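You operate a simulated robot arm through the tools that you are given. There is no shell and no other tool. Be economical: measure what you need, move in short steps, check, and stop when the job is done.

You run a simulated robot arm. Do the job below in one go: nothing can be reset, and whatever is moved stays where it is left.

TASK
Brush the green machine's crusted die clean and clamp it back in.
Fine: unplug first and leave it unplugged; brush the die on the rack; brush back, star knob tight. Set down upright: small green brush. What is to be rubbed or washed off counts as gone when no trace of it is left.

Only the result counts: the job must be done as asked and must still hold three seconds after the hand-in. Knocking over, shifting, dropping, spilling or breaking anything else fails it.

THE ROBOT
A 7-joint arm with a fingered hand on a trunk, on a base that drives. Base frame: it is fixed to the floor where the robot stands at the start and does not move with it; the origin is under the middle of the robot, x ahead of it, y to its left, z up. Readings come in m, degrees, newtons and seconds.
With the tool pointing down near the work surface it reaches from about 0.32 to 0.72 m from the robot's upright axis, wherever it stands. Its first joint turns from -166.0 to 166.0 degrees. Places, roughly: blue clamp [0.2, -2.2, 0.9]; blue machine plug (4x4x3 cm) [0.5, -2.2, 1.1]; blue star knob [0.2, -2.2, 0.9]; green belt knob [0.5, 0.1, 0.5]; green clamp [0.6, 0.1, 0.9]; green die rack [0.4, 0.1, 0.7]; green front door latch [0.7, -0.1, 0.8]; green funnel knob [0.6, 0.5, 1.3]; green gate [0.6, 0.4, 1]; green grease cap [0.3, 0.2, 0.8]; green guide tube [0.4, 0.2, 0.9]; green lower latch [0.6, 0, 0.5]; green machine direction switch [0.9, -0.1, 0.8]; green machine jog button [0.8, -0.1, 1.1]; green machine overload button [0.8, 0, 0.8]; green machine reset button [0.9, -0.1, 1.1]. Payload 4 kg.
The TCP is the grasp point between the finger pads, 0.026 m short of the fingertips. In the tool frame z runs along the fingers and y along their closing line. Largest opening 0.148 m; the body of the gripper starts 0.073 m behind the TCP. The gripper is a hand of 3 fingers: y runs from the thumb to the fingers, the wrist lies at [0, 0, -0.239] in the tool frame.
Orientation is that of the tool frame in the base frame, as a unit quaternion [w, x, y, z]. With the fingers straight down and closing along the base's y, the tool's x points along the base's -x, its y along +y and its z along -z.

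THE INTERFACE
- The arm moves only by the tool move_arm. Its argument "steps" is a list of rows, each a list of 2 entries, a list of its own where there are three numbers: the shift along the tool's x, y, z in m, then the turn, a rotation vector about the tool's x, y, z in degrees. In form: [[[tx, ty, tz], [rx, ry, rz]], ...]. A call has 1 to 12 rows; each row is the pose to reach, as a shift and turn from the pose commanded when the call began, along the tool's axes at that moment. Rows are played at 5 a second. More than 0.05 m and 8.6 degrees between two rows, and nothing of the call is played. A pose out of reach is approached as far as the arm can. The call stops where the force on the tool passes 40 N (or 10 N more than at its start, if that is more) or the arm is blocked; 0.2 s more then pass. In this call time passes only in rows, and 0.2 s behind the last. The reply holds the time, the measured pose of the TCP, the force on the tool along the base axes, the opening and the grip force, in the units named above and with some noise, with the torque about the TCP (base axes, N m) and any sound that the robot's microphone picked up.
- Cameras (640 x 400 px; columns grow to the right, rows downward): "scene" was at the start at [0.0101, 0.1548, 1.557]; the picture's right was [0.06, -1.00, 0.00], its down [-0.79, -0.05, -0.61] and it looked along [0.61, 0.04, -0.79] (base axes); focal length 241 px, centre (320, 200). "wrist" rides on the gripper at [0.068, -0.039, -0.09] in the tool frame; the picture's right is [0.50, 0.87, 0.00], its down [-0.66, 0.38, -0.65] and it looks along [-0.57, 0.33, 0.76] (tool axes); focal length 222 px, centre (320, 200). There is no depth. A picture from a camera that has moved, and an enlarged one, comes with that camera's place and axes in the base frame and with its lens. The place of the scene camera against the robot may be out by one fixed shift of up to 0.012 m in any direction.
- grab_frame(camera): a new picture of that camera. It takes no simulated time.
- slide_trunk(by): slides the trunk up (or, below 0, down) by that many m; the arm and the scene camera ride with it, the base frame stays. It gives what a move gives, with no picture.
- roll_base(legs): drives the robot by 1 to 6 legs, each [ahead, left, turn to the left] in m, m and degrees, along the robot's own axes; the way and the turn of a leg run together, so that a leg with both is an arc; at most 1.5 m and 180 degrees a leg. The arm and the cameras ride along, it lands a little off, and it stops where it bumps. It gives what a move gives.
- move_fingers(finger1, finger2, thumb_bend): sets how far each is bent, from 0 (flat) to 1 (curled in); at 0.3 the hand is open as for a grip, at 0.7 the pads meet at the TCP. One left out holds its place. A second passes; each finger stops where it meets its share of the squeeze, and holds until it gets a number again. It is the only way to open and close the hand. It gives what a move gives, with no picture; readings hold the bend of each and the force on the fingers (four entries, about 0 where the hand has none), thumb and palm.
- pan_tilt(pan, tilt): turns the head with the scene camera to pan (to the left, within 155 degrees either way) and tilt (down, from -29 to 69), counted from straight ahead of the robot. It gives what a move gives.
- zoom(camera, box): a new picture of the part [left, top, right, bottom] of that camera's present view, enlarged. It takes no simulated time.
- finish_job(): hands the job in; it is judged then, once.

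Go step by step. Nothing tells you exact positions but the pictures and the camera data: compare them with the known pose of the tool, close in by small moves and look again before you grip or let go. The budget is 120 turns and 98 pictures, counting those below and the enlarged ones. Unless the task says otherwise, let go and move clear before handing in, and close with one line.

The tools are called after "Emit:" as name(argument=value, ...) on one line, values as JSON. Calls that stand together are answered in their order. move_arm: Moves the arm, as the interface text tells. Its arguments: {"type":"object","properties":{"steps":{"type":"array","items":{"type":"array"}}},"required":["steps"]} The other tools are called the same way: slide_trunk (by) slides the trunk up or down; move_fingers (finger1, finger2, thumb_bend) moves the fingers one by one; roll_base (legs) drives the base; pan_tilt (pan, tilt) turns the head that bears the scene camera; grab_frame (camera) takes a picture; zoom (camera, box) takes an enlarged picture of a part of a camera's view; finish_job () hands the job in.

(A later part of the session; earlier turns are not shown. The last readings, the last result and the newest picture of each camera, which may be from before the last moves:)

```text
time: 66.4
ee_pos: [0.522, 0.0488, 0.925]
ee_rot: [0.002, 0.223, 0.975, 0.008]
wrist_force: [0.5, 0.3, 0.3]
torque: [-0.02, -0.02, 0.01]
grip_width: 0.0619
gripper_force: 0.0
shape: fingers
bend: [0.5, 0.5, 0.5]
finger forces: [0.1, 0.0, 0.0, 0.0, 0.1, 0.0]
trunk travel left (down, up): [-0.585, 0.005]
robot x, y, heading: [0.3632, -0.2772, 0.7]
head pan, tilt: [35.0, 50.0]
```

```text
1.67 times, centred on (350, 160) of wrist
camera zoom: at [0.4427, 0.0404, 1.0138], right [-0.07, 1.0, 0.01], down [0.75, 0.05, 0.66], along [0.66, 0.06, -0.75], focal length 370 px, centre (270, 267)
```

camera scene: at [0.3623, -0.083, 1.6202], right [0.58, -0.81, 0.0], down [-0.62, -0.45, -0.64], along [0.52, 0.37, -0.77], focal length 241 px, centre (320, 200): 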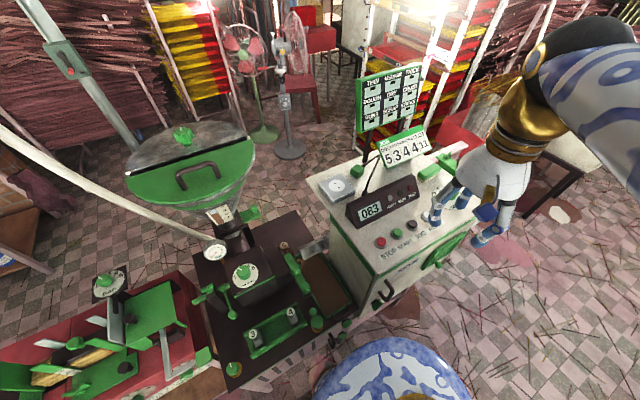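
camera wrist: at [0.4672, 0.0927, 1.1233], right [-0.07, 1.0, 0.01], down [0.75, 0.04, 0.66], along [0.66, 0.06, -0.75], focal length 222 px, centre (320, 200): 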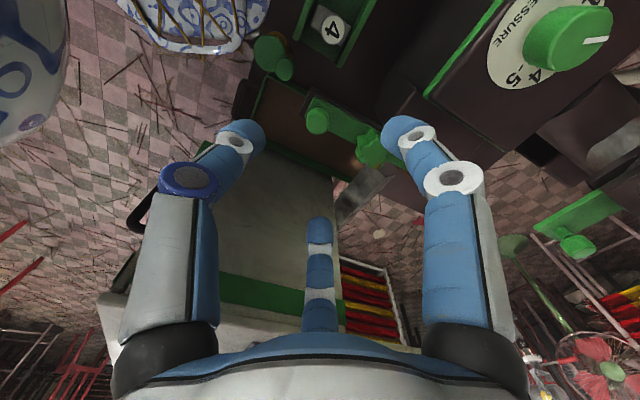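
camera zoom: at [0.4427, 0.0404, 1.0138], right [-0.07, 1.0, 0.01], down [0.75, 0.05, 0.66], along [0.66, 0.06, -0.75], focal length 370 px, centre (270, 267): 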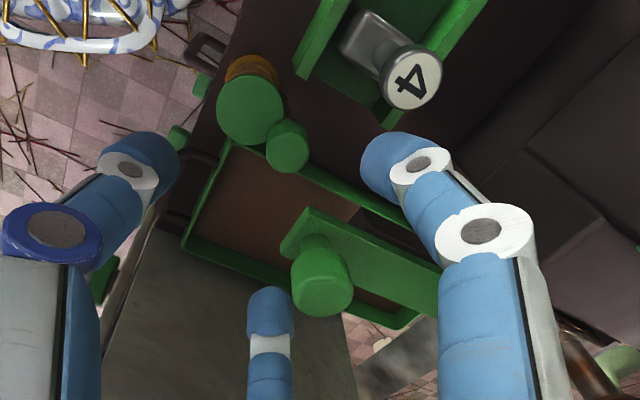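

Emit:
move_arm(steps=[[[0, 0, -0.04], [0, 0, 0]], [[0, 0, -0.08], [0, 0, 0]], [[0, 0, -0.12], [0, 0, 0]]])

Emit:
grab_frame(camera="wrist")

```text
time: 67.2
ee_pos: [0.5218, 0.0459, 1.043]
ee_rot: [0.002, 0.224, 0.975, 0.009]
wrist_force: [0.6, 0.8, 0.1]
torque: [0.01, -0.01, -0.02]
grip_width: 0.0617
gripper_force: 0.0
shape: fingers
bend: [0.5, 0.5, 0.5]
finger forces: [0.1, 0.0, 0.1, 0.0, 0.2, 0.0]
trunk travel left (down, up): [-0.585, 0.005]
robot x, y, heading: [0.3658, -0.2758, 0.7]
head pan, tilt: [35.0, 50.0]
```

```text
33 pictures are left
camera wrist: at [0.4423, 0.039, 1.1332], right [-0.07, 1.0, 0.01], down [0.75, 0.05, 0.66], along [0.66, 0.06, -0.75], focal length 222 px, centre (320, 200)
```

wrist: 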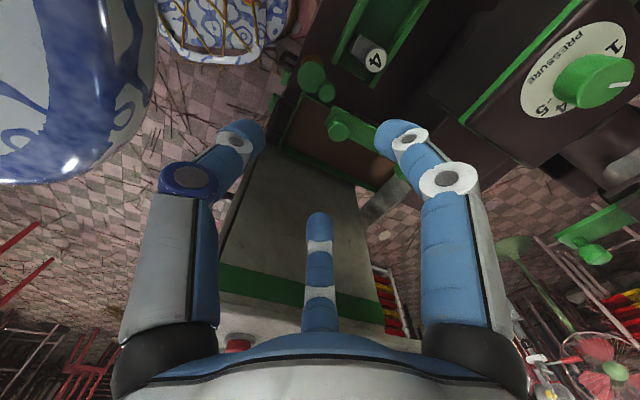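

The bar stays open so far. I'll travel high to the die and watch the bar.

Emit:
move_arm(steps=[[[0, 0, -0.03], [0, 0, 0]], [[0, 0.05, -0.03], [0, 0, 0]], [[0, 0.1, -0.03], [0, 0, 0]], [[0, 0.15, -0.03], [0, 0, 0]], [[-0.002, 0.204, -0.01], [0, 0, 0]]])

Emit:
grab_frame(camera="wrist")

```text
refused: row 5 steps farther than a row can; nothing moved
```

```text
32 pictures are left
camera wrist: at [0.4423, 0.039, 1.1332], right [-0.07, 1.0, 0.01], down [0.75, 0.05, 0.66], along [0.66, 0.06, -0.75], focal length 222 px, centre (320, 200)
```

wrist: 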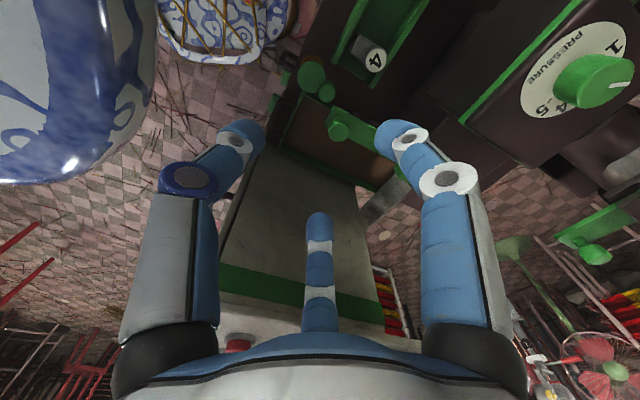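

Emit:
move_arm(steps=[[[0, 0, -0.03], [0, 0, 0]], [[0, 0.045, -0.03], [0, 0, 0]], [[0, 0.09, -0.03], [0, 0, 0]], [[0, 0.135, -0.03], [0, 0, 0]], [[-0.002, 0.17, -0.01], [0, 0, 0]], [[-0.002, 0.204, -0.0], [0, 0, 0]]])

Emit:
grab_frame(camera="wrist")

```text
time: 68.6
ee_pos: [0.6132, 0.2318, 1.052]
ee_rot: [0.001, 0.224, 0.975, 0.008]
wrist_force: [-0.3, 0.3, 0.4]
torque: [0.0, -0.01, 0.03]
grip_width: 0.0617
gripper_force: 0.1
shape: fingers
bend: [0.5, 0.5, 0.5]
finger forces: [0.0, 0.0, 0.0, 0.0, 0.1, 0.0]
trunk travel left (down, up): [-0.585, 0.005]
robot x, y, heading: [0.3666, -0.273, 0.7]
head pan, tilt: [35.0, 50.0]
```

```text
31 pictures are left
camera wrist: at [0.5337, 0.224, 1.1408], right [-0.07, 1.0, 0.01], down [0.75, 0.05, 0.66], along [0.66, 0.06, -0.75], focal length 222 px, centre (320, 200)
```

wrist: 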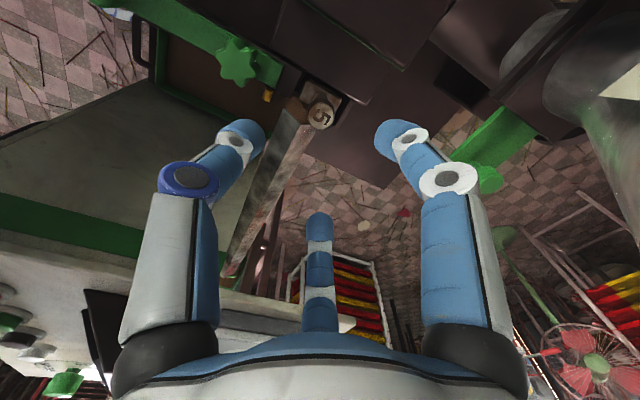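

The bar is still open by about 3 cm, and the star is fixed. My thumb dragged the bar shut when closing last time, so I'll pre-bend the thumb to stay clear of its end.

Emit:
move_fingers(finger1=0.48, finger2=0.48, thumb_bend=0.56)

Emit:
move_arm(steps=[[[0, 0.001, 0.04], [0, 0, 0]], [[0, 0.001, 0.08], [0, 0, 0]], [[0, 0.001, 0.105], [0, 0, 0]], [[0, 0.001, 0.122], [0, 0, 0]]])

Emit:
zoom(camera="wrist", box=[160, 40, 480, 260])

```text
time: 69.6
ee_pos: [0.6122, 0.231, 1.0521]
ee_rot: [0.001, 0.224, 0.975, 0.008]
wrist_force: [-0.1, -0.2, 1.5]
torque: [-0.01, 0.0, 0.01]
grip_width: 0.056
gripper_force: 0.0
shape: fingers
bend: [0.48, 0.48, 0.56]
finger forces: [0.1, 0.0, 0.0, 0.1, 0.0, 0.1]
trunk travel left (down, up): [-0.585, 0.005]
robot x, y, heading: [0.3679, -0.2806, 0.4]
head pan, tilt: [35.0, 50.0]
```

```text
time: 70.6
ee_pos: [0.6153, 0.2317, 0.9265]
ee_rot: [0.002, 0.223, 0.975, 0.006]
wrist_force: [-0.4, 0.4, 0.5]
torque: [-0.01, 0.0, 0.0]
grip_width: 0.0559
gripper_force: 0.1
shape: fingers
bend: [0.48, 0.48, 0.56]
finger forces: [0.1, 0.0, 0.1, 0.0, 0.1, 0.0]
trunk travel left (down, up): [-0.585, 0.005]
robot x, y, heading: [0.3662, -0.2764, 0.7]
head pan, tilt: [35.0, 50.0]
```

```text
1.82 times, centred on (320, 150) of wrist
camera zoom: at [0.5358, 0.2241, 1.0148], right [-0.07, 1.0, 0.01], down [0.75, 0.05, 0.66], along [0.66, 0.06, -0.75], focal length 404 px, centre (320, 291)
```

zoom: 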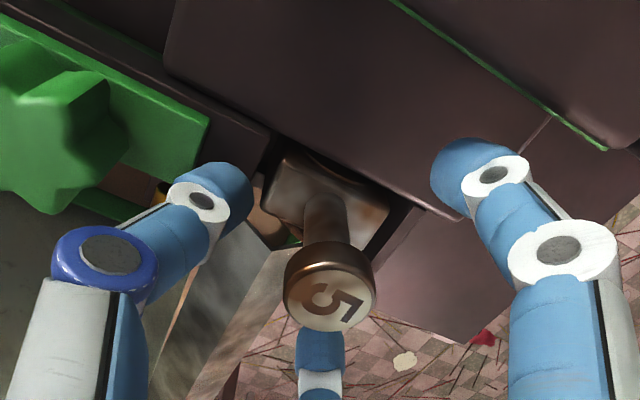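

Emit:
move_fingers(finger1=0.78, finger2=0.78, thumb_bend=0.78)

Emit:
move_arm(steps=[[[0, 0, -0.012], [0, 0, 0]], [[0, 0, -0.03], [0, 0, 0]], [[0, 0, -0.06], [0, 0, 0]], [[0, 0, -0.09], [0, 0, 0]], [[0, 0, -0.12], [0, 0, 0]]])

Emit:
zoom(camera="scene", box=[220, 200, 360, 320])

```text
time: 71.6
ee_pos: [0.6158, 0.2307, 0.926]
ee_rot: [0.001, 0.223, 0.975, 0.007]
wrist_force: [-2.4, -3.0, -2.1]
torque: [-0.03, 0.03, 0.02]
grip_width: 0.0003
gripper_force: 0.0
shape: fingers
bend: [0.73, 0.73, 0.76]
finger forces: [0.0, 0.1, 0.0, 0.0, 0.0, 0.1]
trunk travel left (down, up): [-0.585, 0.005]
robot x, y, heading: [0.3693, -0.2764, 0.6]
head pan, tilt: [35.0, 50.0]
```

```text
time: 72.8
ee_pos: [0.613, 0.2289, 1.0469]
ee_rot: [0.002, 0.223, 0.975, 0.008]
wrist_force: [0.4, -0.1, 0.6]
torque: [0.01, -0.01, 0.0]
grip_width: 0.0002
gripper_force: 0.0
shape: fingers
bend: [0.74, 0.74, 0.77]
finger forces: [0.1, 0.0, 0.1, 0.0, 0.1, 0.0]
trunk travel left (down, up): [-0.585, 0.005]
robot x, y, heading: [0.3677, -0.2807, 0.4]
head pan, tilt: [35.0, 50.0]
```

```text
3.33 times, centred on (290, 260) of scene
camera zoom: at [0.3627, -0.0824, 1.6201], right [0.58, -0.81, 0.0], down [-0.62, -0.45, -0.64], along [0.52, 0.37, -0.77], focal length 804 px, centre (420, 0)
```

zoom: 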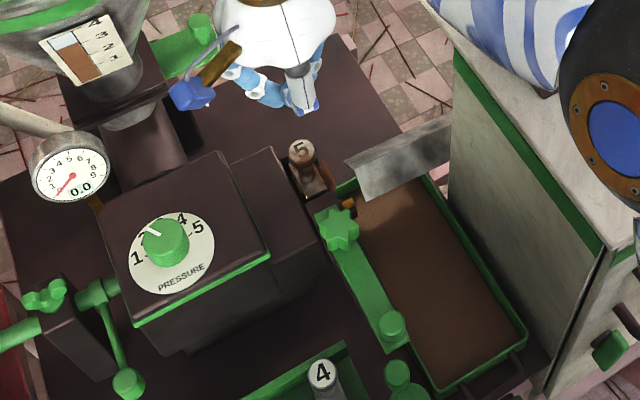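

The fingers closed off the top of the handle. I'll reopen and take it about 12 mm deeper.

Emit:
move_fingers(finger1=0.48, finger2=0.48, thumb_bend=0.56)

Emit:
move_arm(steps=[[[0.004, 0.0035, 0.04], [0, 0, 0]], [[0.004, 0.0035, 0.08], [0, 0, 0]], [[0.004, 0.0035, 0.115], [0, 0, 0]], [[0.004, 0.0035, 0.134], [0, 0, 0]]])

Emit:
move_fingers(finger1=0.78, finger2=0.78, thumb_bend=0.78)

Emit:
zoom(camera="wrist", box=[160, 40, 480, 260])

```text
time: 73.8
ee_pos: [0.6135, 0.2297, 1.0471]
ee_rot: [0.002, 0.224, 0.974, 0.008]
wrist_force: [0.0, 0.7, -0.3]
torque: [0.0, -0.02, -0.02]
grip_width: 0.0555
gripper_force: 0.1
shape: fingers
bend: [0.48, 0.48, 0.56]
finger forces: [0.1, 0.0, 0.0, 0.0, 0.1, 0.1]
trunk travel left (down, up): [-0.585, 0.005]
robot x, y, heading: [0.3643, -0.2792, 0.6]
head pan, tilt: [35.0, 50.0]
```

```text
time: 75.0
ee_pos: [0.61, 0.2375, 0.9168]
ee_rot: [0.003, 0.224, 0.975, 0.013]
wrist_force: [-0.2, -3.7, 29.8]
torque: [-1.12, 0.47, 0.02]
grip_width: 0.056
gripper_force: 14.9
shape: fingers
bend: [0.48, 0.48, 0.55]
finger forces: [0.0, 0.0, 0.1, 0.0, 30.4, 0.0]
trunk travel left (down, up): [-0.585, 0.005]
robot x, y, heading: [0.3637, -0.2751, 0.5]
head pan, tilt: [35.0, 50.0]
stopped in row 4: the force on the tool passed its limit at 43 N (the readings are from after the stop); the commanded pose is now the measured one
```

```text
time: 76.0
ee_pos: [0.61, 0.2364, 0.9125]
ee_rot: [0.002, 0.224, 0.975, 0.01]
wrist_force: [-0.2, -4.7, -1.4]
torque: [-0.2, 0.01, -0.02]
grip_width: 0.0023
gripper_force: 17.9
shape: fingers
bend: [0.72, 0.63, 0.73]
finger forces: [7.4, 11.6, 0.0, 0.0, 15.9, 0.0]
trunk travel left (down, up): [-0.585, 0.005]
robot x, y, heading: [0.3715, -0.2753, 0.7]
head pan, tilt: [35.0, 50.0]
```

```text
1.82 times, centred on (320, 150) of wrist
camera zoom: at [0.5317, 0.2286, 1.0021], right [-0.07, 1.0, 0.02], down [0.75, 0.04, 0.66], along [0.66, 0.06, -0.75], focal length 404 px, centre (320, 291)
```

zoom: 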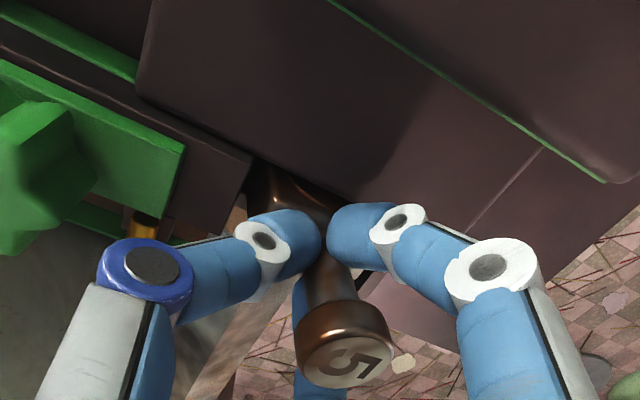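

Emit:
move_arm(steps=[[[0, 0, -0.01], [0, 0, 0]], [[0, 0, -0.03], [0, 0, 0]], [[0, 0, -0.06], [0, 0, 0]], [[0, 0, -0.09], [0, 0, 0]], [[0, 0, -0.13], [0, 0, 0]]])

Emit:
zoom(camera="scene", box=[220, 190, 380, 330])

```text
time: 77.2
ee_pos: [0.6057, 0.2337, 1.0434]
ee_rot: [0.002, 0.224, 0.975, 0.009]
wrist_force: [-0.6, 0.8, -4.0]
torque: [-0.01, 0.02, 0.02]
grip_width: 0.0021
gripper_force: 16.3
shape: fingers
bend: [0.72, 0.63, 0.73]
finger forces: [8.7, 11.2, 0.1, 0.1, 11.9, 0.0]
trunk travel left (down, up): [-0.585, 0.005]
robot x, y, heading: [0.3652, -0.279, 0.7]
head pan, tilt: [35.0, 50.0]
```

```text
2.86 times, centred on (300, 260) of scene
camera zoom: at [0.3627, -0.0825, 1.6201], right [0.58, -0.81, 0.0], down [-0.62, -0.45, -0.64], along [0.52, 0.37, -0.77], focal length 690 px, centre (377, 29)
```

zoom: 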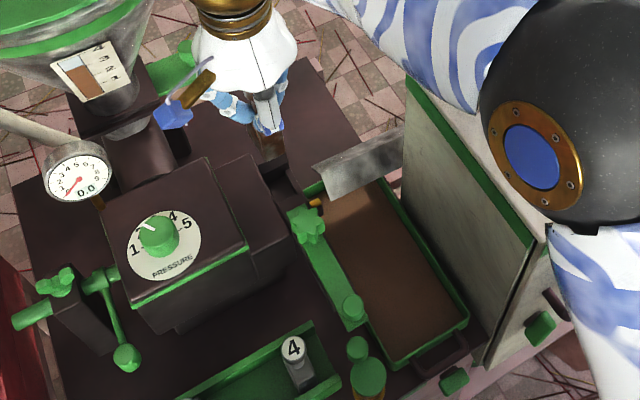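

The die is out, weighing about 0.4 kg. I'll look closely at it and at the rack.

Emit:
zoom(camera="scene", box=[270, 205, 310, 235])

Emit:
grab_frame(camera="wrist")

```text
13.33 times, centred on (290, 220) of scene
camera zoom: at [0.3627, -0.0825, 1.6201], right [0.58, -0.81, 0.0], down [-0.62, -0.45, -0.64], along [0.52, 0.37, -0.77], focal length 3218 px, centre (720, -67)
```

zoom: 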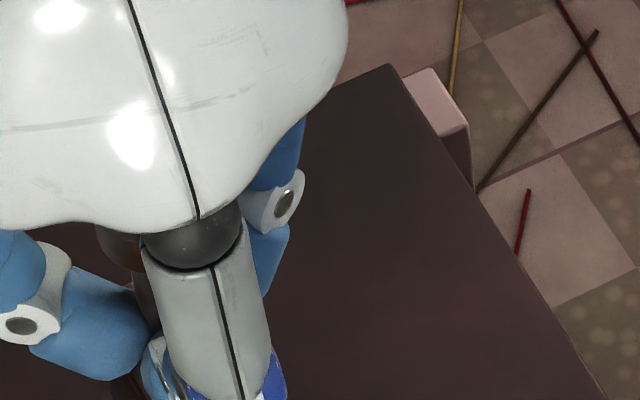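

```text
25 pictures are left
camera wrist: at [0.5269, 0.2254, 1.1331], right [-0.07, 1.0, 0.02], down [0.75, 0.04, 0.66], along [0.66, 0.06, -0.75], focal length 222 px, centre (320, 200)
```

wrist: 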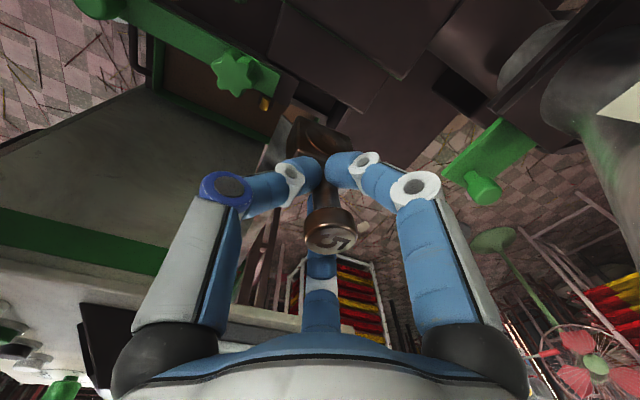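

The brown crust is on the die's +s face. I'll carry it to the middle of the rack and turn it 90° so the crusted face points to the robot's side, where the brush can reach it.

Emit:
move_arm(steps=[[[0.0, -0.035, -0.02], [0, 0, 0]], [[0.001, -0.075, -0.03], [0, 0, 8]], [[0.002, -0.112, -0.03], [0, 0, 16]], [[0.03, -0.13, -0.03], [0, 0, 24]], [[0.06, -0.145, -0.03], [0, 0, 32]], [[0.09, -0.16, -0.03], [0, 0, 40]], [[0.117, -0.169, -0.02], [0, 0, 48]], [[0.117, -0.169, 0.0], [0, 0, 56]], [[0.117, -0.169, 0.02], [0, 0, 64]], [[0.117, -0.169, 0.04], [0, 0, 72]], [[0.117, -0.169, 0.06], [0, 0, 80]], [[0.117, -0.169, 0.08], [0, 0, 88]]])

Emit:
grab_frame(camera="wrist")

Emit:
zoom(camera="scene", box=[200, 240, 360, 380])

```text
time: 79.8
ee_pos: [0.4308, 0.1357, 0.9579]
ee_rot: [-0.005, 0.839, 0.544, 0.009]
wrist_force: [0.3, 0.5, -3.9]
torque: [0.02, -0.02, 0.0]
grip_width: 0.0017
gripper_force: 15.9
shape: fingers
bend: [0.72, 0.63, 0.73]
finger forces: [8.5, 11.1, 0.0, 0.0, 11.6, 0.0]
trunk travel left (down, up): [-0.585, 0.005]
robot x, y, heading: [0.3639, -0.2773, 0.6]
head pan, tilt: [35.0, 50.0]
```

```text
24 pictures are left
camera wrist: at [0.422, 0.2105, 1.0496], right [0.99, 0.1, 0.01], down [0.07, -0.76, 0.64], along [0.07, -0.64, -0.77], focal length 222 px, centre (320, 200)
```

wrist: 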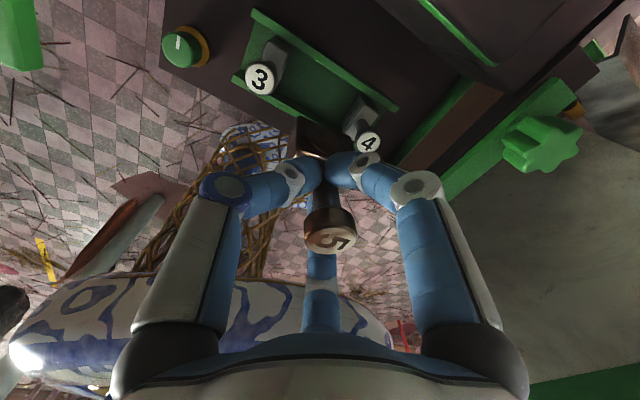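

```text
2.86 times, centred on (280, 310) of scene
camera zoom: at [0.3627, -0.0819, 1.62], right [0.58, -0.81, 0.0], down [-0.62, -0.45, -0.64], along [0.52, 0.37, -0.77], focal length 690 px, centre (434, -114)
```

zoom: 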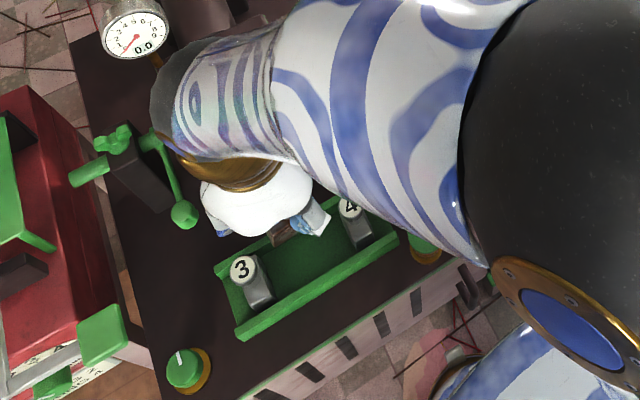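

Emit:
move_arm(steps=[[[0.005, -0.001, 0.03], [0, 0, 1]], [[0.005, -0.001, 0.065], [0, 0, 1]], [[0.005, -0.001, 0.1], [0, 0, 1]], [[0.005, -0.001, 0.125], [0, 0, 1]], [[0.005, -0.001, 0.131], [0, 0, 1]]])

Emit:
zoom(camera="wrist", box=[200, 0, 480, 200])

```text
time: 81.0
ee_pos: [0.4345, 0.1434, 0.8287]
ee_rot: [-0.005, 0.842, 0.539, 0.01]
wrist_force: [0.2, 0.2, -4.0]
torque: [0.01, 0.02, 0.01]
grip_width: 0.0018
gripper_force: 15.5
shape: fingers
bend: [0.72, 0.63, 0.73]
finger forces: [8.6, 11.0, 0.1, 0.0, 11.4, 0.0]
trunk travel left (down, up): [-0.585, 0.005]
robot x, y, heading: [0.3676, -0.2783, 0.4]
head pan, tilt: [35.0, 50.0]
```

```text
2.00 times, centred on (340, 100) of wrist
camera zoom: at [0.427, 0.2178, 0.9198], right [1.0, 0.09, 0.01], down [0.06, -0.77, 0.64], along [0.07, -0.64, -0.77], focal length 444 px, centre (280, 400)
```

zoom: 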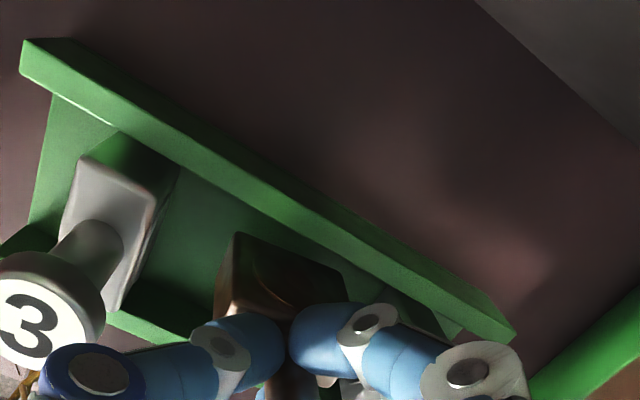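

Emit:
move_arm(steps=[[[-0.003, 0, 0.005], [0, 0, 0]], [[-0.004, 0, 0.009], [0, 0, 0]], [[-0.004, 0, 0.012], [0, 0, 0]], [[-0.004, 0, 0.015], [0, 0, 0]]])

```text
time: 82.0
ee_pos: [0.4312, 0.1399, 0.8141]
ee_rot: [-0.004, 0.843, 0.537, 0.009]
wrist_force: [0.4, 0.2, -3.8]
torque: [0.03, 0.03, 0.02]
grip_width: 0.0016
gripper_force: 15.8
shape: fingers
bend: [0.72, 0.63, 0.73]
finger forces: [8.6, 11.0, 0.0, 0.0, 12.2, 0.0]
trunk travel left (down, up): [-0.585, 0.005]
robot x, y, heading: [0.3625, -0.2831, 0.8]
head pan, tilt: [35.0, 50.0]
```

Emit:
move_arm(steps=[[[0, 0, 0.003], [0, 0, 0]], [[0, 0, 0.006], [0, 0, 0]], [[0, 0, 0.009], [0, 0, 0]]])

```text
time: 82.7
ee_pos: [0.4309, 0.1436, 0.8086]
ee_rot: [-0.011, 0.842, 0.539, 0.011]
wrist_force: [-2.7, 0.2, 28.4]
torque: [-0.45, 0.0, -0.08]
grip_width: 0.0022
gripper_force: 30.3
shape: fingers
bend: [0.73, 0.73, 0.73]
finger forces: [11.0, 32.1, 0.0, 0.0, 18.2, 0.0]
trunk travel left (down, up): [-0.585, 0.005]
robot x, y, heading: [0.3667, -0.2784, 0.7]
head pan, tilt: [35.0, 50.0]
stopped in row 3: the force on the tool passed its limit at 44 N (the readings are from after the stop); the commanded pose is now the measured one
```

The die is on the rack floor. I'll ease off, release and rise.

Emit:
move_arm(steps=[[[0, 0, -0.002], [0, 0, 0]]])

Emit:
move_fingers(finger1=0.53, finger2=0.53, thumb_bend=0.53)

Emit:
move_arm(steps=[[[0, 0, -0.02], [0, 0, 0]], [[0, 0, -0.05], [0, 0, 0]], [[0, 0, -0.09], [0, 0, 0]], [[0, 0, -0.13], [0, 0, 0]]])

Emit:
grab_frame(camera="wrist")

```text
time: 83.1
ee_pos: [0.4289, 0.1406, 0.8095]
ee_rot: [-0.009, 0.842, 0.539, 0.01]
wrist_force: [-2.6, 3.1, 16.3]
torque: [-0.08, 0.03, -0.07]
grip_width: 0.002
gripper_force: 25.4
shape: fingers
bend: [0.73, 0.73, 0.73]
finger forces: [10.2, 23.7, 0.0, 0.0, 17.3, 0.0]
trunk travel left (down, up): [-0.585, 0.005]
robot x, y, heading: [0.3627, -0.2762, 0.6]
head pan, tilt: [35.0, 50.0]
```

```text
time: 84.1
ee_pos: [0.4308, 0.1415, 0.8111]
ee_rot: [-0.008, 0.842, 0.539, 0.01]
wrist_force: [5.5, 5.0, 37.7]
torque: [0.3, 0.55, -0.12]
grip_width: 0.0353
gripper_force: 18.8
shape: fingers
bend: [0.53, 0.53, 0.6]
finger forces: [0.0, 0.0, 0.0, 0.0, 37.1, 0.0]
trunk travel left (down, up): [-0.585, 0.005]
robot x, y, heading: [0.3642, -0.2769, 0.5]
head pan, tilt: [35.0, 50.0]
```

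```text
time: 85.1
ee_pos: [0.4268, 0.1381, 0.9375]
ee_rot: [-0.008, 0.842, 0.539, 0.009]
wrist_force: [1.0, 0.1, -0.5]
torque: [0.02, 0.01, -0.02]
grip_width: 0.0516
gripper_force: 0.1
shape: fingers
bend: [0.53, 0.53, 0.53]
finger forces: [0.0, 0.0, 0.0, 0.1, 0.0, 0.0]
trunk travel left (down, up): [-0.585, 0.005]
robot x, y, heading: [0.3657, -0.2766, 0.8]
head pan, tilt: [35.0, 50.0]
```

```text
21 pictures are left
camera wrist: at [0.4193, 0.2117, 1.0289], right [1.0, 0.09, 0.01], down [0.06, -0.77, 0.64], along [0.07, -0.63, -0.77], focal length 222 px, centre (320, 200)
```

wrist: 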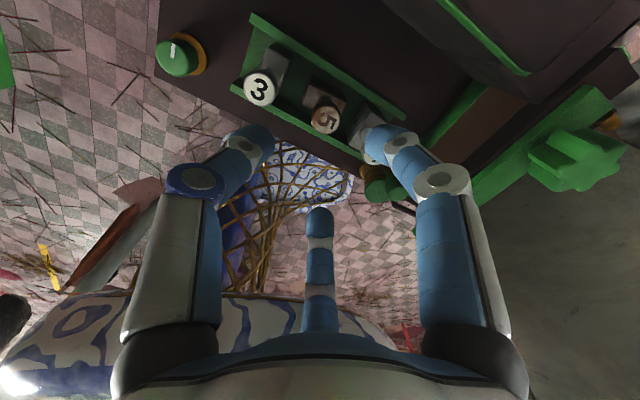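

Die 5 stands in the rack. Next I'll lift, turn the wrist back, and go fetch the brush.

Emit:
move_arm(steps=[[[0, 0, -0.045], [0, 0, -8]], [[0, 0, -0.09], [0, 0, -16]], [[0, 0, -0.135], [0, 0, -24]], [[-0.005, 0.015, -0.18], [0, 0, -32]], [[-0.01, 0.03, -0.22], [0, 0, -40]], [[-0.015, 0.05, -0.26], [0, 0, -48]], [[-0.027, 0.08, -0.29], [0, 0, -56]], [[-0.04, 0.115, -0.31], [0, 0, -64]], [[-0.053, 0.155, -0.32], [0, 0, -72]], [[-0.066, 0.195, -0.325], [0, 0, -80]], [[-0.08, 0.235, -0.328], [0, 0, -86]], [[-0.09, 0.275, -0.33], [0, 0, -89]]])

Emit:
roll_base(legs=[[0.14, -0.02, 0]])

Emit:
grab_frame(camera="wrist")

```text
time: 87.7
ee_pos: [0.6384, -0.0635, 1.2659]
ee_rot: [0.001, 0.223, 0.975, 0.012]
wrist_force: [0.8, -1.3, -0.2]
torque: [-0.01, 0.0, -0.02]
grip_width: 0.052
gripper_force: 0.1
shape: fingers
bend: [0.53, 0.53, 0.53]
finger forces: [0.0, 0.0, 0.1, 0.0, 0.0, 0.0]
trunk travel left (down, up): [-0.585, 0.005]
robot x, y, heading: [0.3673, -0.2754, 0.9]
head pan, tilt: [35.0, 50.0]
```

```text
time: 89.1
ee_pos: [0.7846, -0.0837, 1.2665]
ee_rot: [0.001, 0.224, 0.975, 0.013]
wrist_force: [0.0, -0.4, 0.5]
torque: [-0.01, -0.03, -0.02]
grip_width: 0.0518
gripper_force: 0.1
shape: fingers
bend: [0.53, 0.53, 0.53]
finger forces: [0.0, 0.0, 0.1, 0.0, 0.0, 0.1]
trunk travel left (down, up): [-0.585, 0.005]
robot x, y, heading: [0.51, -0.2922, 0.5]
head pan, tilt: [35.0, 50.0]
```

```text
20 pictures are left
camera wrist: at [0.7059, -0.092, 1.3555], right [-0.07, 1.0, 0.02], down [0.75, 0.04, 0.66], along [0.66, 0.07, -0.75], focal length 222 px, centre (320, 200)
```

wrist: 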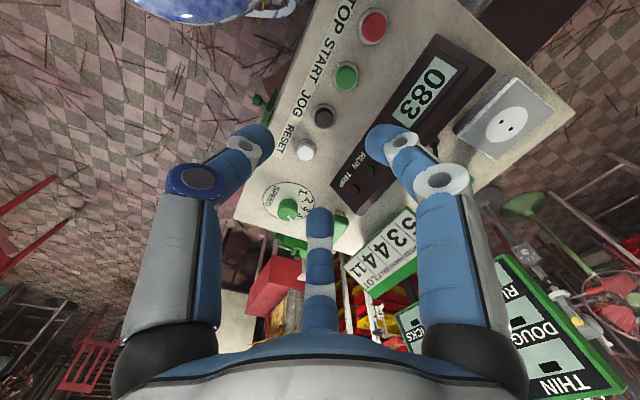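

Emit:
move_fingers(finger1=0.42, finger2=0.42, thumb_bend=0.52)

Emit:
move_arm(steps=[[[-0.04, 0.02, 0.0], [0, 0, 0]], [[-0.08, 0.045, 0.005], [0, 0, 0]], [[-0.12, 0.075, 0.02], [0, 0, 0]], [[-0.15, 0.105, 0.045], [0, 0, 0]], [[-0.179, 0.135, 0.07], [0, 0, 0]]])

Emit:
grab_frame(camera="wrist")

```text
time: 90.1
ee_pos: [0.7847, -0.0842, 1.2669]
ee_rot: [0.001, 0.224, 0.975, 0.014]
wrist_force: [-0.7, 0.4, 1.2]
torque: [0.0, 0.0, -0.01]
grip_width: 0.0718
gripper_force: 0.1
shape: fingers
bend: [0.42, 0.42, 0.52]
finger forces: [0.0, 0.0, 0.0, 0.0, 0.1, 0.0]
trunk travel left (down, up): [-0.585, 0.005]
robot x, y, heading: [0.5133, -0.2956, 0.6]
head pan, tilt: [35.0, 50.0]
```

```text
refused: row 3 steps farther than a row can; nothing moved
```

```text
19 pictures are left
camera wrist: at [0.7058, -0.092, 1.3555], right [-0.07, 1.0, 0.02], down [0.75, 0.04, 0.66], along [0.66, 0.07, -0.75], focal length 222 px, centre (320, 200)
```

wrist: 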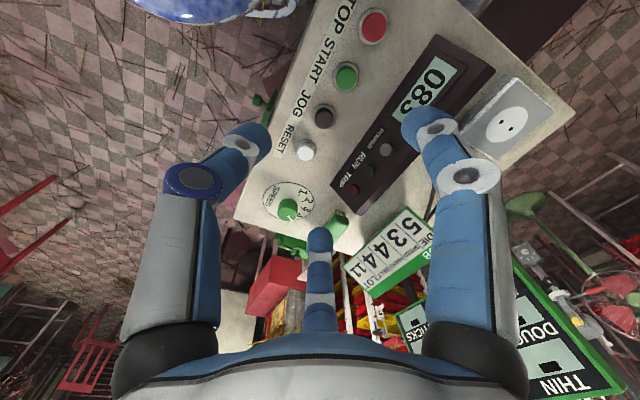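

Emit:
move_arm(steps=[[[-0.035, 0.02, 0.0], [0, 0, 0]], [[-0.07, 0.04, 0.005], [0, 0, 0]], [[-0.105, 0.065, 0.015], [0, 0, 0]], [[-0.135, 0.09, 0.03], [0, 0, 0]], [[-0.16, 0.115, 0.05], [0, 0, 0]], [[-0.177, 0.135, 0.07], [0, 0, 0]]])

Emit:
grab_frame(camera="wrist")

```text
time: 91.5
ee_pos: [1.0044, -0.0379, 1.2006]
ee_rot: [0.001, 0.224, 0.974, 0.014]
wrist_force: [0.9, 0.6, -0.4]
torque: [0.0, -0.01, -0.01]
grip_width: 0.0723
gripper_force: 0.1
shape: fingers
bend: [0.42, 0.42, 0.52]
finger forces: [0.0, 0.0, 0.1, 0.0, 0.0, 0.0]
trunk travel left (down, up): [-0.585, 0.005]
robot x, y, heading: [0.5099, -0.2963, 0.5]
head pan, tilt: [35.0, 50.0]
```

```text
18 pictures are left
camera wrist: at [0.9251, -0.0478, 1.2913], right [-0.07, 1.0, 0.02], down [0.75, 0.04, 0.66], along [0.66, 0.07, -0.75], focal length 222 px, centre (320, 200)
```

wrist: 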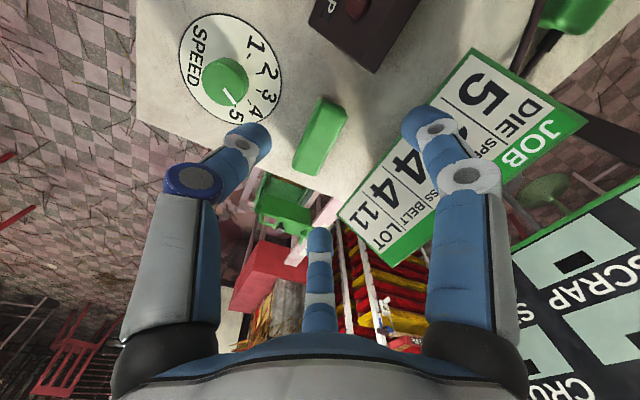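

Emit:
move_arm(steps=[[[-0.009, 0.0066, 0.035], [0, 0, -4]], [[-0.009, 0.0066, 0.07], [0, 0, -8]], [[-0.009, 0.0066, 0.09], [0, 0, -8]], [[-0.009, 0.0066, 0.106], [0, 0, -8]]])

Emit:
zoom(camera="wrist", box=[180, 40, 460, 260])

```text
time: 92.5
ee_pos: [1.0163, -0.0338, 1.0926]
ee_rot: [0.002, 0.155, 0.988, 0.013]
wrist_force: [0.6, -0.3, 0.1]
torque: [0.0, -0.01, -0.05]
grip_width: 0.0723
gripper_force: 0.0
shape: fingers
bend: [0.42, 0.42, 0.52]
finger forces: [0.1, 0.0, 0.0, 0.0, 0.0, 0.1]
trunk travel left (down, up): [-0.585, 0.005]
robot x, y, heading: [0.5085, -0.2965, 0.3]
head pan, tilt: [35.0, 50.0]
```

```text
1.82 times, centred on (320, 150) of wrist
camera zoom: at [0.9397, -0.0521, 1.1822], right [-0.21, 0.98, 0.02], down [0.73, 0.14, 0.66], along [0.65, 0.16, -0.75], focal length 404 px, centre (320, 291)
```

zoom: 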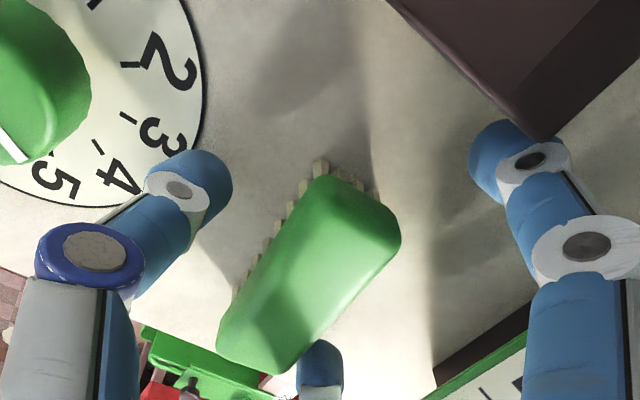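

Emit:
move_fingers(finger1=0.78, finger2=0.78, thumb_bend=0.78)

Emit:
move_arm(steps=[[[0, 0, -0.02], [0, 0, 0]], [[0, 0, -0.05], [0, 0, 0]], [[0, 0, -0.08], [0, 0, 0]], [[0, 0, -0.11], [0, 0, 0]]])

Emit:
zoom(camera="wrist", box=[180, 40, 460, 260])

```text
time: 93.5
ee_pos: [1.0169, -0.0341, 1.0933]
ee_rot: [0.001, 0.155, 0.988, 0.013]
wrist_force: [-0.6, -0.2, 1.6]
torque: [0.07, 0.05, 0.04]
grip_width: 0.0245
gripper_force: 17.3
shape: fingers
bend: [0.57, 0.54, 0.67]
finger forces: [10.2, 10.8, 0.1, 0.1, 13.7, 0.1]
trunk travel left (down, up): [-0.585, 0.005]
robot x, y, heading: [0.514, -0.2919, 0.6]
head pan, tilt: [35.0, 50.0]
```

```text
time: 94.5
ee_pos: [1.0159, -0.0372, 1.2036]
ee_rot: [0.002, 0.155, 0.988, 0.013]
wrist_force: [-0.3, -0.2, -0.6]
torque: [-0.02, -0.02, 0.03]
grip_width: 0.0242
gripper_force: 17.2
shape: fingers
bend: [0.57, 0.54, 0.67]
finger forces: [9.5, 10.8, 0.1, 0.0, 13.6, 0.0]
trunk travel left (down, up): [-0.585, 0.005]
robot x, y, heading: [0.5107, -0.2975, 0.4]
head pan, tilt: [35.0, 50.0]
```

```text
1.82 times, centred on (320, 150) of wrist
camera zoom: at [0.9392, -0.0567, 1.2926], right [-0.21, 0.98, 0.02], down [0.73, 0.14, 0.66], along [0.65, 0.16, -0.75], focal length 404 px, centre (320, 291)
```

zoom: 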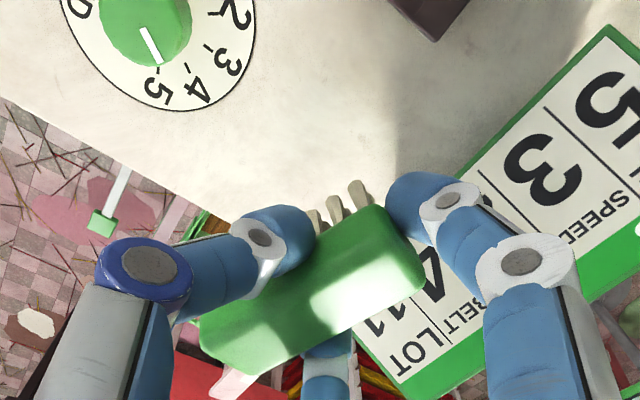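

The brush is in hand, with one end free between the thumb and finger 2. I'll retrace to the safe waypoint, drive back, then swing over the rack.

Emit:
move_arm(steps=[[[0.02, -0.02, -0.03], [0, 0, 0]], [[0.055, -0.04, -0.05], [0, 0, 0]], [[0.09, -0.06, -0.07], [0, 0, 0]], [[0.13, -0.08, -0.085], [0, 0, 0]], [[0.17, -0.1, -0.09], [0, 0, 0]], [[0.206, -0.1145, -0.09], [0, 0, 0]]])

Emit:
roll_base(legs=[[-0.14, 0.02, 0]])

Emit:
move_arm(steps=[[[0, 0, 0], [0, 0, -8]], [[0.02, 0.005, 0], [0, 0, -16]], [[0.04, 0.01, 0], [0, 0, -24]], [[0.06, 0.015, 0], [0, 0, -32]], [[0.08, 0.02, 0], [0, 0, -40]], [[0.1, 0.025, 0], [0, 0, -48]], [[0.12, 0.03, 0], [0, 0, -56]], [[0.14, 0.035, 0], [0, 0, -64]], [[0.16, 0.04, 0], [0, 0, -72]], [[0.18, 0.045, 0], [0, 0, -80]], [[0.2, 0.05, 0.0], [0, 0, -88]], [[0.22, 0.055, 0.0], [0, 0, -96]]])

```text
time: 95.9
ee_pos: [0.7817, -0.0848, 1.2887]
ee_rot: [0.002, 0.155, 0.988, 0.012]
wrist_force: [0.8, -0.5, 0.1]
torque: [0.05, -0.01, 0.02]
grip_width: 0.0237
gripper_force: 16.8
shape: fingers
bend: [0.57, 0.54, 0.67]
finger forces: [9.3, 11.1, 0.0, 0.0, 13.8, 0.0]
trunk travel left (down, up): [-0.585, 0.005]
robot x, y, heading: [0.5141, -0.2964, 0.3]
head pan, tilt: [35.0, 50.0]
```

```text
time: 97.2
ee_pos: [0.644, -0.066, 1.289]
ee_rot: [0.004, 0.154, 0.988, 0.013]
wrist_force: [0.0, -0.2, 0.6]
torque: [0.02, -0.02, 0.0]
grip_width: 0.0237
gripper_force: 17.0
shape: fingers
bend: [0.57, 0.54, 0.67]
finger forces: [9.3, 11.0, 0.1, 0.0, 13.7, 0.1]
trunk travel left (down, up): [-0.585, 0.005]
robot x, y, heading: [0.3763, -0.2777, 1.1]
head pan, tilt: [35.0, 50.0]
```

```text
time: 99.8
ee_pos: [0.4536, 0.0531, 1.2885]
ee_rot: [0.01, -0.632, 0.775, 0.006]
wrist_force: [-0.3, -0.3, -0.5]
torque: [-0.03, 0.01, 0.02]
grip_width: 0.0237
gripper_force: 17.6
shape: fingers
bend: [0.57, 0.54, 0.67]
finger forces: [9.2, 11.0, 0.0, 0.1, 13.7, 0.1]
trunk travel left (down, up): [-0.585, 0.005]
robot x, y, heading: [0.3754, -0.2808, 0.5]
head pan, tilt: [35.0, 50.0]
```

Emit:
move_arm(steps=[[[-0.003, 0.01, 0.04], [0, 0, -6]], [[-0.006, 0.02, 0.082], [0, 0, -12]], [[-0.009, 0.03, 0.124], [0, 0, -12]], [[-0.012, 0.04, 0.166], [0, 0, -12]], [[-0.0145, 0.05, 0.208], [0, 0, -12]], [[-0.0145, 0.054, 0.25], [0, 0, -12]], [[-0.0145, 0.054, 0.295], [0, 0, -12]], [[-0.0145, 0.054, 0.34], [0, 0, -12]], [[-0.0145, 0.054, 0.38], [0, 0, -12]], [[-0.0145, 0.054, 0.415], [0, 0, -12]]])

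Emit:
grab_frame(camera="wrist")

Emit:
zoom(camera="scene", box=[220, 280, 320, 380])

```text
time: 102.0
ee_pos: [0.407, 0.0922, 0.8734]
ee_rot: [-0.011, 0.709, -0.705, -0.006]
wrist_force: [0.5, 0.2, -0.1]
torque: [-0.03, -0.02, 0.0]
grip_width: 0.0225
gripper_force: 16.9
shape: fingers
bend: [0.58, 0.54, 0.67]
finger forces: [8.8, 11.2, 0.0, 0.1, 13.7, 0.0]
trunk travel left (down, up): [-0.585, 0.005]
robot x, y, heading: [0.3752, -0.2764, 0.7]
head pan, tilt: [35.0, 50.0]
```

```text
15 pictures are left
camera wrist: at [0.4449, 0.0211, 0.9625], right [-0.86, -0.5, -0.02], down [-0.39, 0.64, 0.67], along [-0.32, 0.58, -0.75], focal length 222 px, centre (320, 200)
```

wrist: 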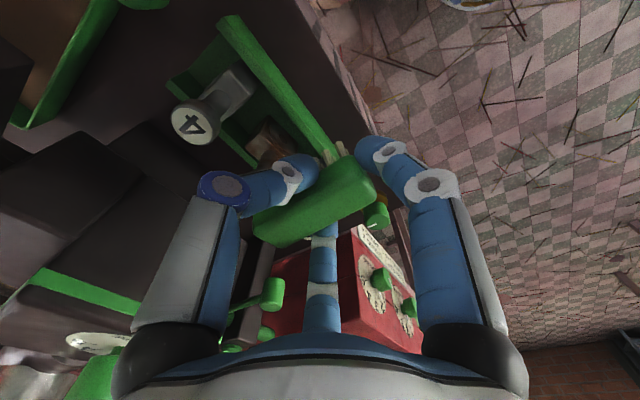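

```text
4.00 times, centred on (270, 330) of scene
camera zoom: at [0.3703, -0.0822, 1.6201], right [0.58, -0.81, 0.0], down [-0.62, -0.45, -0.64], along [0.52, 0.38, -0.77], focal length 965 px, centre (520, -320)
```

zoom: 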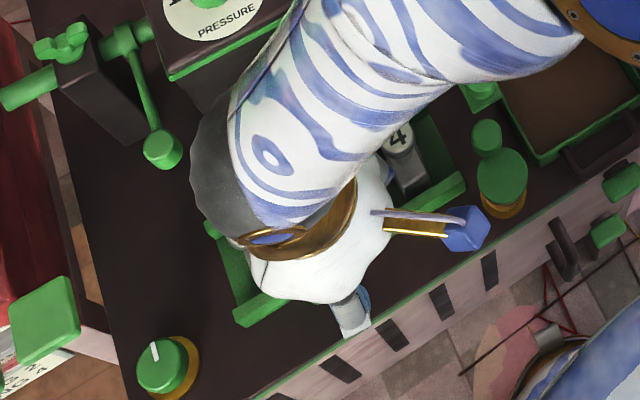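

The free brush end is right at the die's crusted side. I'll lower so the bristles meet the crust and stroke sideways.

Emit:
move_arm(steps=[[[0.0054, 0.0026, 0.03], [0, 0, 0]], [[0.0054, 0.0026, 0.052], [0, 0, 0]], [[0.0054, 0.0026, 0.058], [0, 0, 0]], [[0.0107, -0.0082, 0.06], [0, 0, 0]], [[0.0001, 0.0134, 0.06], [0, 0, 0]], [[0.0107, -0.0082, 0.062], [0, 0, 0]], [[0.0001, 0.0134, 0.062], [0, 0, 0]], [[0.0054, 0.0026, 0.062], [0, 0, 0]]])

```text
time: 103.8
ee_pos: [0.4019, 0.0849, 0.8132]
ee_rot: [-0.012, 0.709, -0.705, -0.005]
wrist_force: [0.5, -0.2, -0.1]
torque: [0.0, 0.0, 0.0]
grip_width: 0.0142
gripper_force: 15.0
shape: fingers
bend: [0.61, 0.54, 0.74]
finger forces: [6.8, 11.0, 0.0, 0.0, 12.5, 0.0]
trunk travel left (down, up): [-0.585, 0.005]
robot x, y, heading: [0.3738, -0.2795, 0.7]
head pan, tilt: [35.0, 50.0]
```

Emit:
grab_frame(camera="wrist")

```text
13 pictures are left
camera wrist: at [0.4405, 0.015, 0.9015], right [-0.86, -0.5, -0.02], down [-0.39, 0.64, 0.67], along [-0.32, 0.58, -0.75], focal length 222 px, centre (320, 200)
```

wrist: 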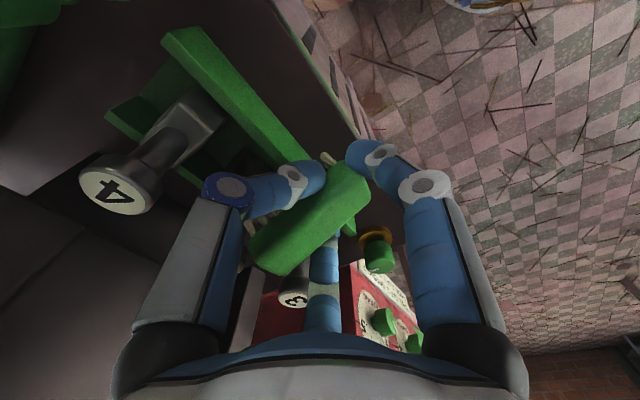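

I need to see the die's state, so I'll lift the brush away to the side and look with the scene camera.

Emit:
move_arm(steps=[[[0.01, 0, -0.045], [0, 0, 0]], [[0.01, 0, -0.09], [0, 0, 0]], [[0.0, -0.035, -0.12], [0, 0, 0]], [[-0.01, -0.075, -0.14], [0, 0, 0]], [[-0.02, -0.12, -0.16], [0, 0, 0]], [[-0.03, -0.16, -0.18], [0, 0, 0]], [[-0.035, -0.198, -0.187], [0, 0, 0]]])

Emit:
zoom(camera="scene", box=[220, 290, 320, 370])

```text
refused: row 5 steps farther than a row can; nothing moved
```

```text
5.00 times, centred on (270, 330) of scene
camera zoom: at [0.3703, -0.0825, 1.6201], right [0.58, -0.81, 0.0], down [-0.62, -0.45, -0.64], along [0.52, 0.38, -0.77], focal length 1207 px, centre (570, -450)
```

zoom: 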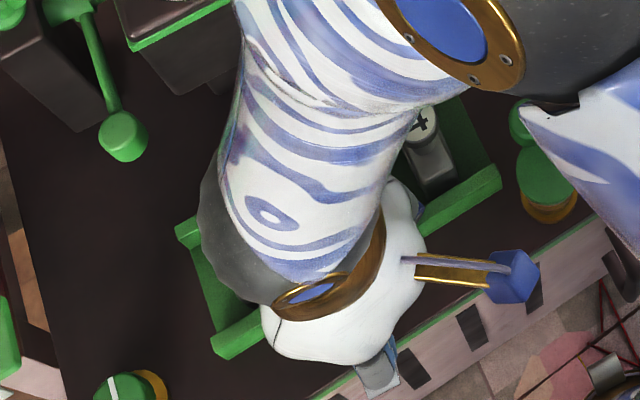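

Emit:
move_arm(steps=[[[0.01, 0, -0.04], [0, 0, 0]], [[0.01, 0, -0.08], [0, 0, 0]], [[0.0, -0.03, -0.105], [0, 0, 0]], [[-0.01, -0.065, -0.125], [0, 0, 0]], [[-0.018, -0.1, -0.145], [0, 0, 0]], [[-0.025, -0.135, -0.165], [0, 0, 0]], [[-0.03, -0.17, -0.18], [0, 0, 0]], [[-0.035, -0.2, -0.187], [0, 0, 0]]])

```text
time: 105.6
ee_pos: [0.6009, 0.1156, 1.0012]
ee_rot: [-0.011, 0.709, -0.705, -0.006]
wrist_force: [0.0, 0.5, -1.0]
torque: [0.0, 0.01, 0.05]
grip_width: 0.0139
gripper_force: 14.5
shape: fingers
bend: [0.61, 0.54, 0.74]
finger forces: [6.2, 11.0, 0.0, 0.0, 12.0, 0.0]
trunk travel left (down, up): [-0.585, 0.005]
robot x, y, heading: [0.3744, -0.2771, 0.4]
head pan, tilt: [35.0, 50.0]
```

Emit:
zoom(camera="scene", box=[230, 295, 320, 365])

```text
5.71 times, centred on (275, 330) of scene
camera zoom: at [0.3708, -0.0825, 1.6201], right [0.58, -0.81, 0.0], down [-0.62, -0.45, -0.64], along [0.52, 0.38, -0.77], focal length 1379 px, centre (577, -543)
```

zoom: 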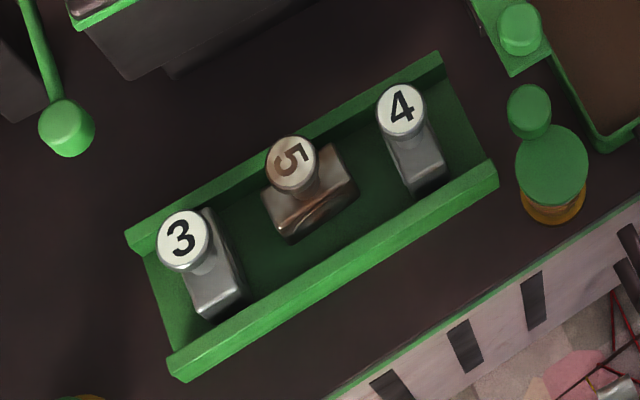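

Good view: die 5 stands in the tray facing the robot side, still brown all over. I'll bring the brush back, squared to the die face, and stroke more.

Emit:
move_arm(steps=[[[0.008, 0.035, 0.0], [0, 0, 4]], [[0.016, 0.07, 0.01], [0, 0, 8]], [[0.024, 0.105, 0.02], [0, 0, 12]], [[0.032, 0.14, 0.04], [0, 0, 17]], [[0.04, 0.175, 0.06], [0, 0, 17]], [[0.048, 0.203, 0.085], [0, 0, 17]], [[0.051, 0.203, 0.125], [0, 0, 17]], [[0.051, 0.203, 0.16], [0, 0, 17]], [[0.051, 0.203, 0.18], [0, 0, 17]]])

```text
time: 107.6
ee_pos: [0.3993, 0.0693, 0.8203]
ee_rot: [0.01, -0.597, 0.802, 0.007]
wrist_force: [-0.1, 0.0, -0.8]
torque: [0.0, 0.01, -0.01]
grip_width: 0.0133
gripper_force: 15.0
shape: fingers
bend: [0.61, 0.54, 0.74]
finger forces: [6.1, 11.0, 0.0, 0.0, 12.0, 0.0]
trunk travel left (down, up): [-0.585, 0.005]
robot x, y, heading: [0.3726, -0.2822, 0.8]
head pan, tilt: [35.0, 50.0]
```

Emit:
move_arm(steps=[[[-0.004, -0.001, 0.007], [0, 0, 0]], [[-0.001, -0.0188, 0.008], [0, 0, 0]], [[-0.007, 0.0168, 0.008], [0, 0, 0]], [[-0.001, -0.0188, 0.008], [0, 0, 0]], [[-0.007, 0.0168, 0.008], [0, 0, 0]], [[-0.005, -0.0198, 0.008], [0, 0, 0]], [[-0.011, 0.0158, 0.008], [0, 0, 0]], [[-0.005, -0.0198, 0.008], [0, 0, 0]], [[-0.011, 0.0158, 0.008], [0, 0, 0]], [[-0.008, -0.002, 0.008], [0, 0, 0]]])

Emit:
grab_frame(camera="wrist")

```text
time: 109.8
ee_pos: [0.4062, 0.0781, 0.8119]
ee_rot: [0.011, -0.597, 0.802, 0.008]
wrist_force: [-0.3, -0.7, 0.0]
torque: [-0.03, 0.03, -0.03]
grip_width: 0.0126
gripper_force: 15.0
shape: fingers
bend: [0.61, 0.54, 0.74]
finger forces: [6.1, 10.8, 0.1, 0.0, 12.6, 0.0]
trunk travel left (down, up): [-0.585, 0.005]
robot x, y, heading: [0.373, -0.2786, 0.8]
head pan, tilt: [35.0, 50.0]
```

```text
10 pictures are left
camera wrist: at [0.4227, -0.0011, 0.8994], right [-0.97, -0.23, -0.01], down [-0.18, 0.72, 0.67], along [-0.14, 0.65, -0.74], focal length 222 px, centre (320, 200)
```

wrist: 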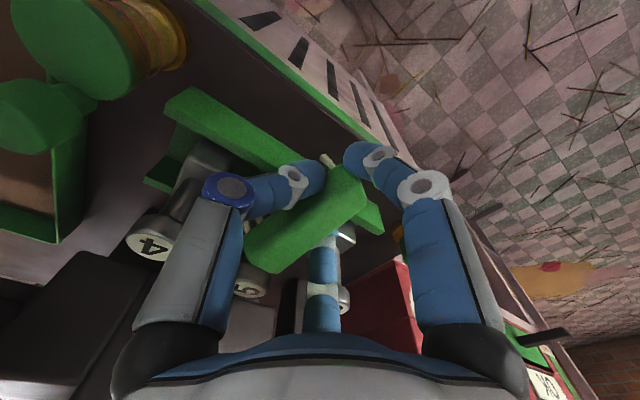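

Emit:
zoom(camera="wrist", box=[210, 180, 350, 320])

```text
2.86 times, centred on (280, 250) of wrist
camera zoom: at [0.4227, -0.0011, 0.8994], right [-0.97, -0.23, -0.01], down [-0.18, 0.72, 0.67], along [-0.14, 0.65, -0.74], focal length 635 px, centre (434, 57)
```

zoom: 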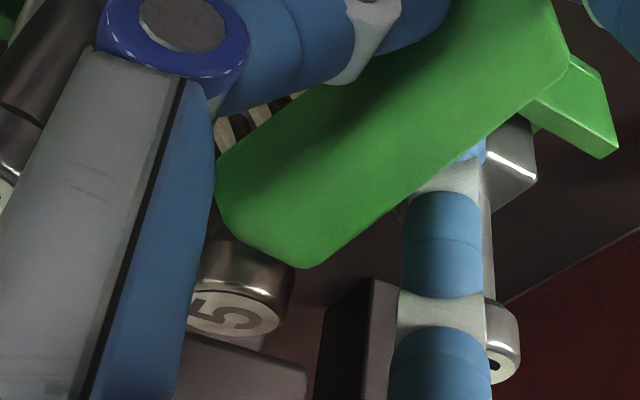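

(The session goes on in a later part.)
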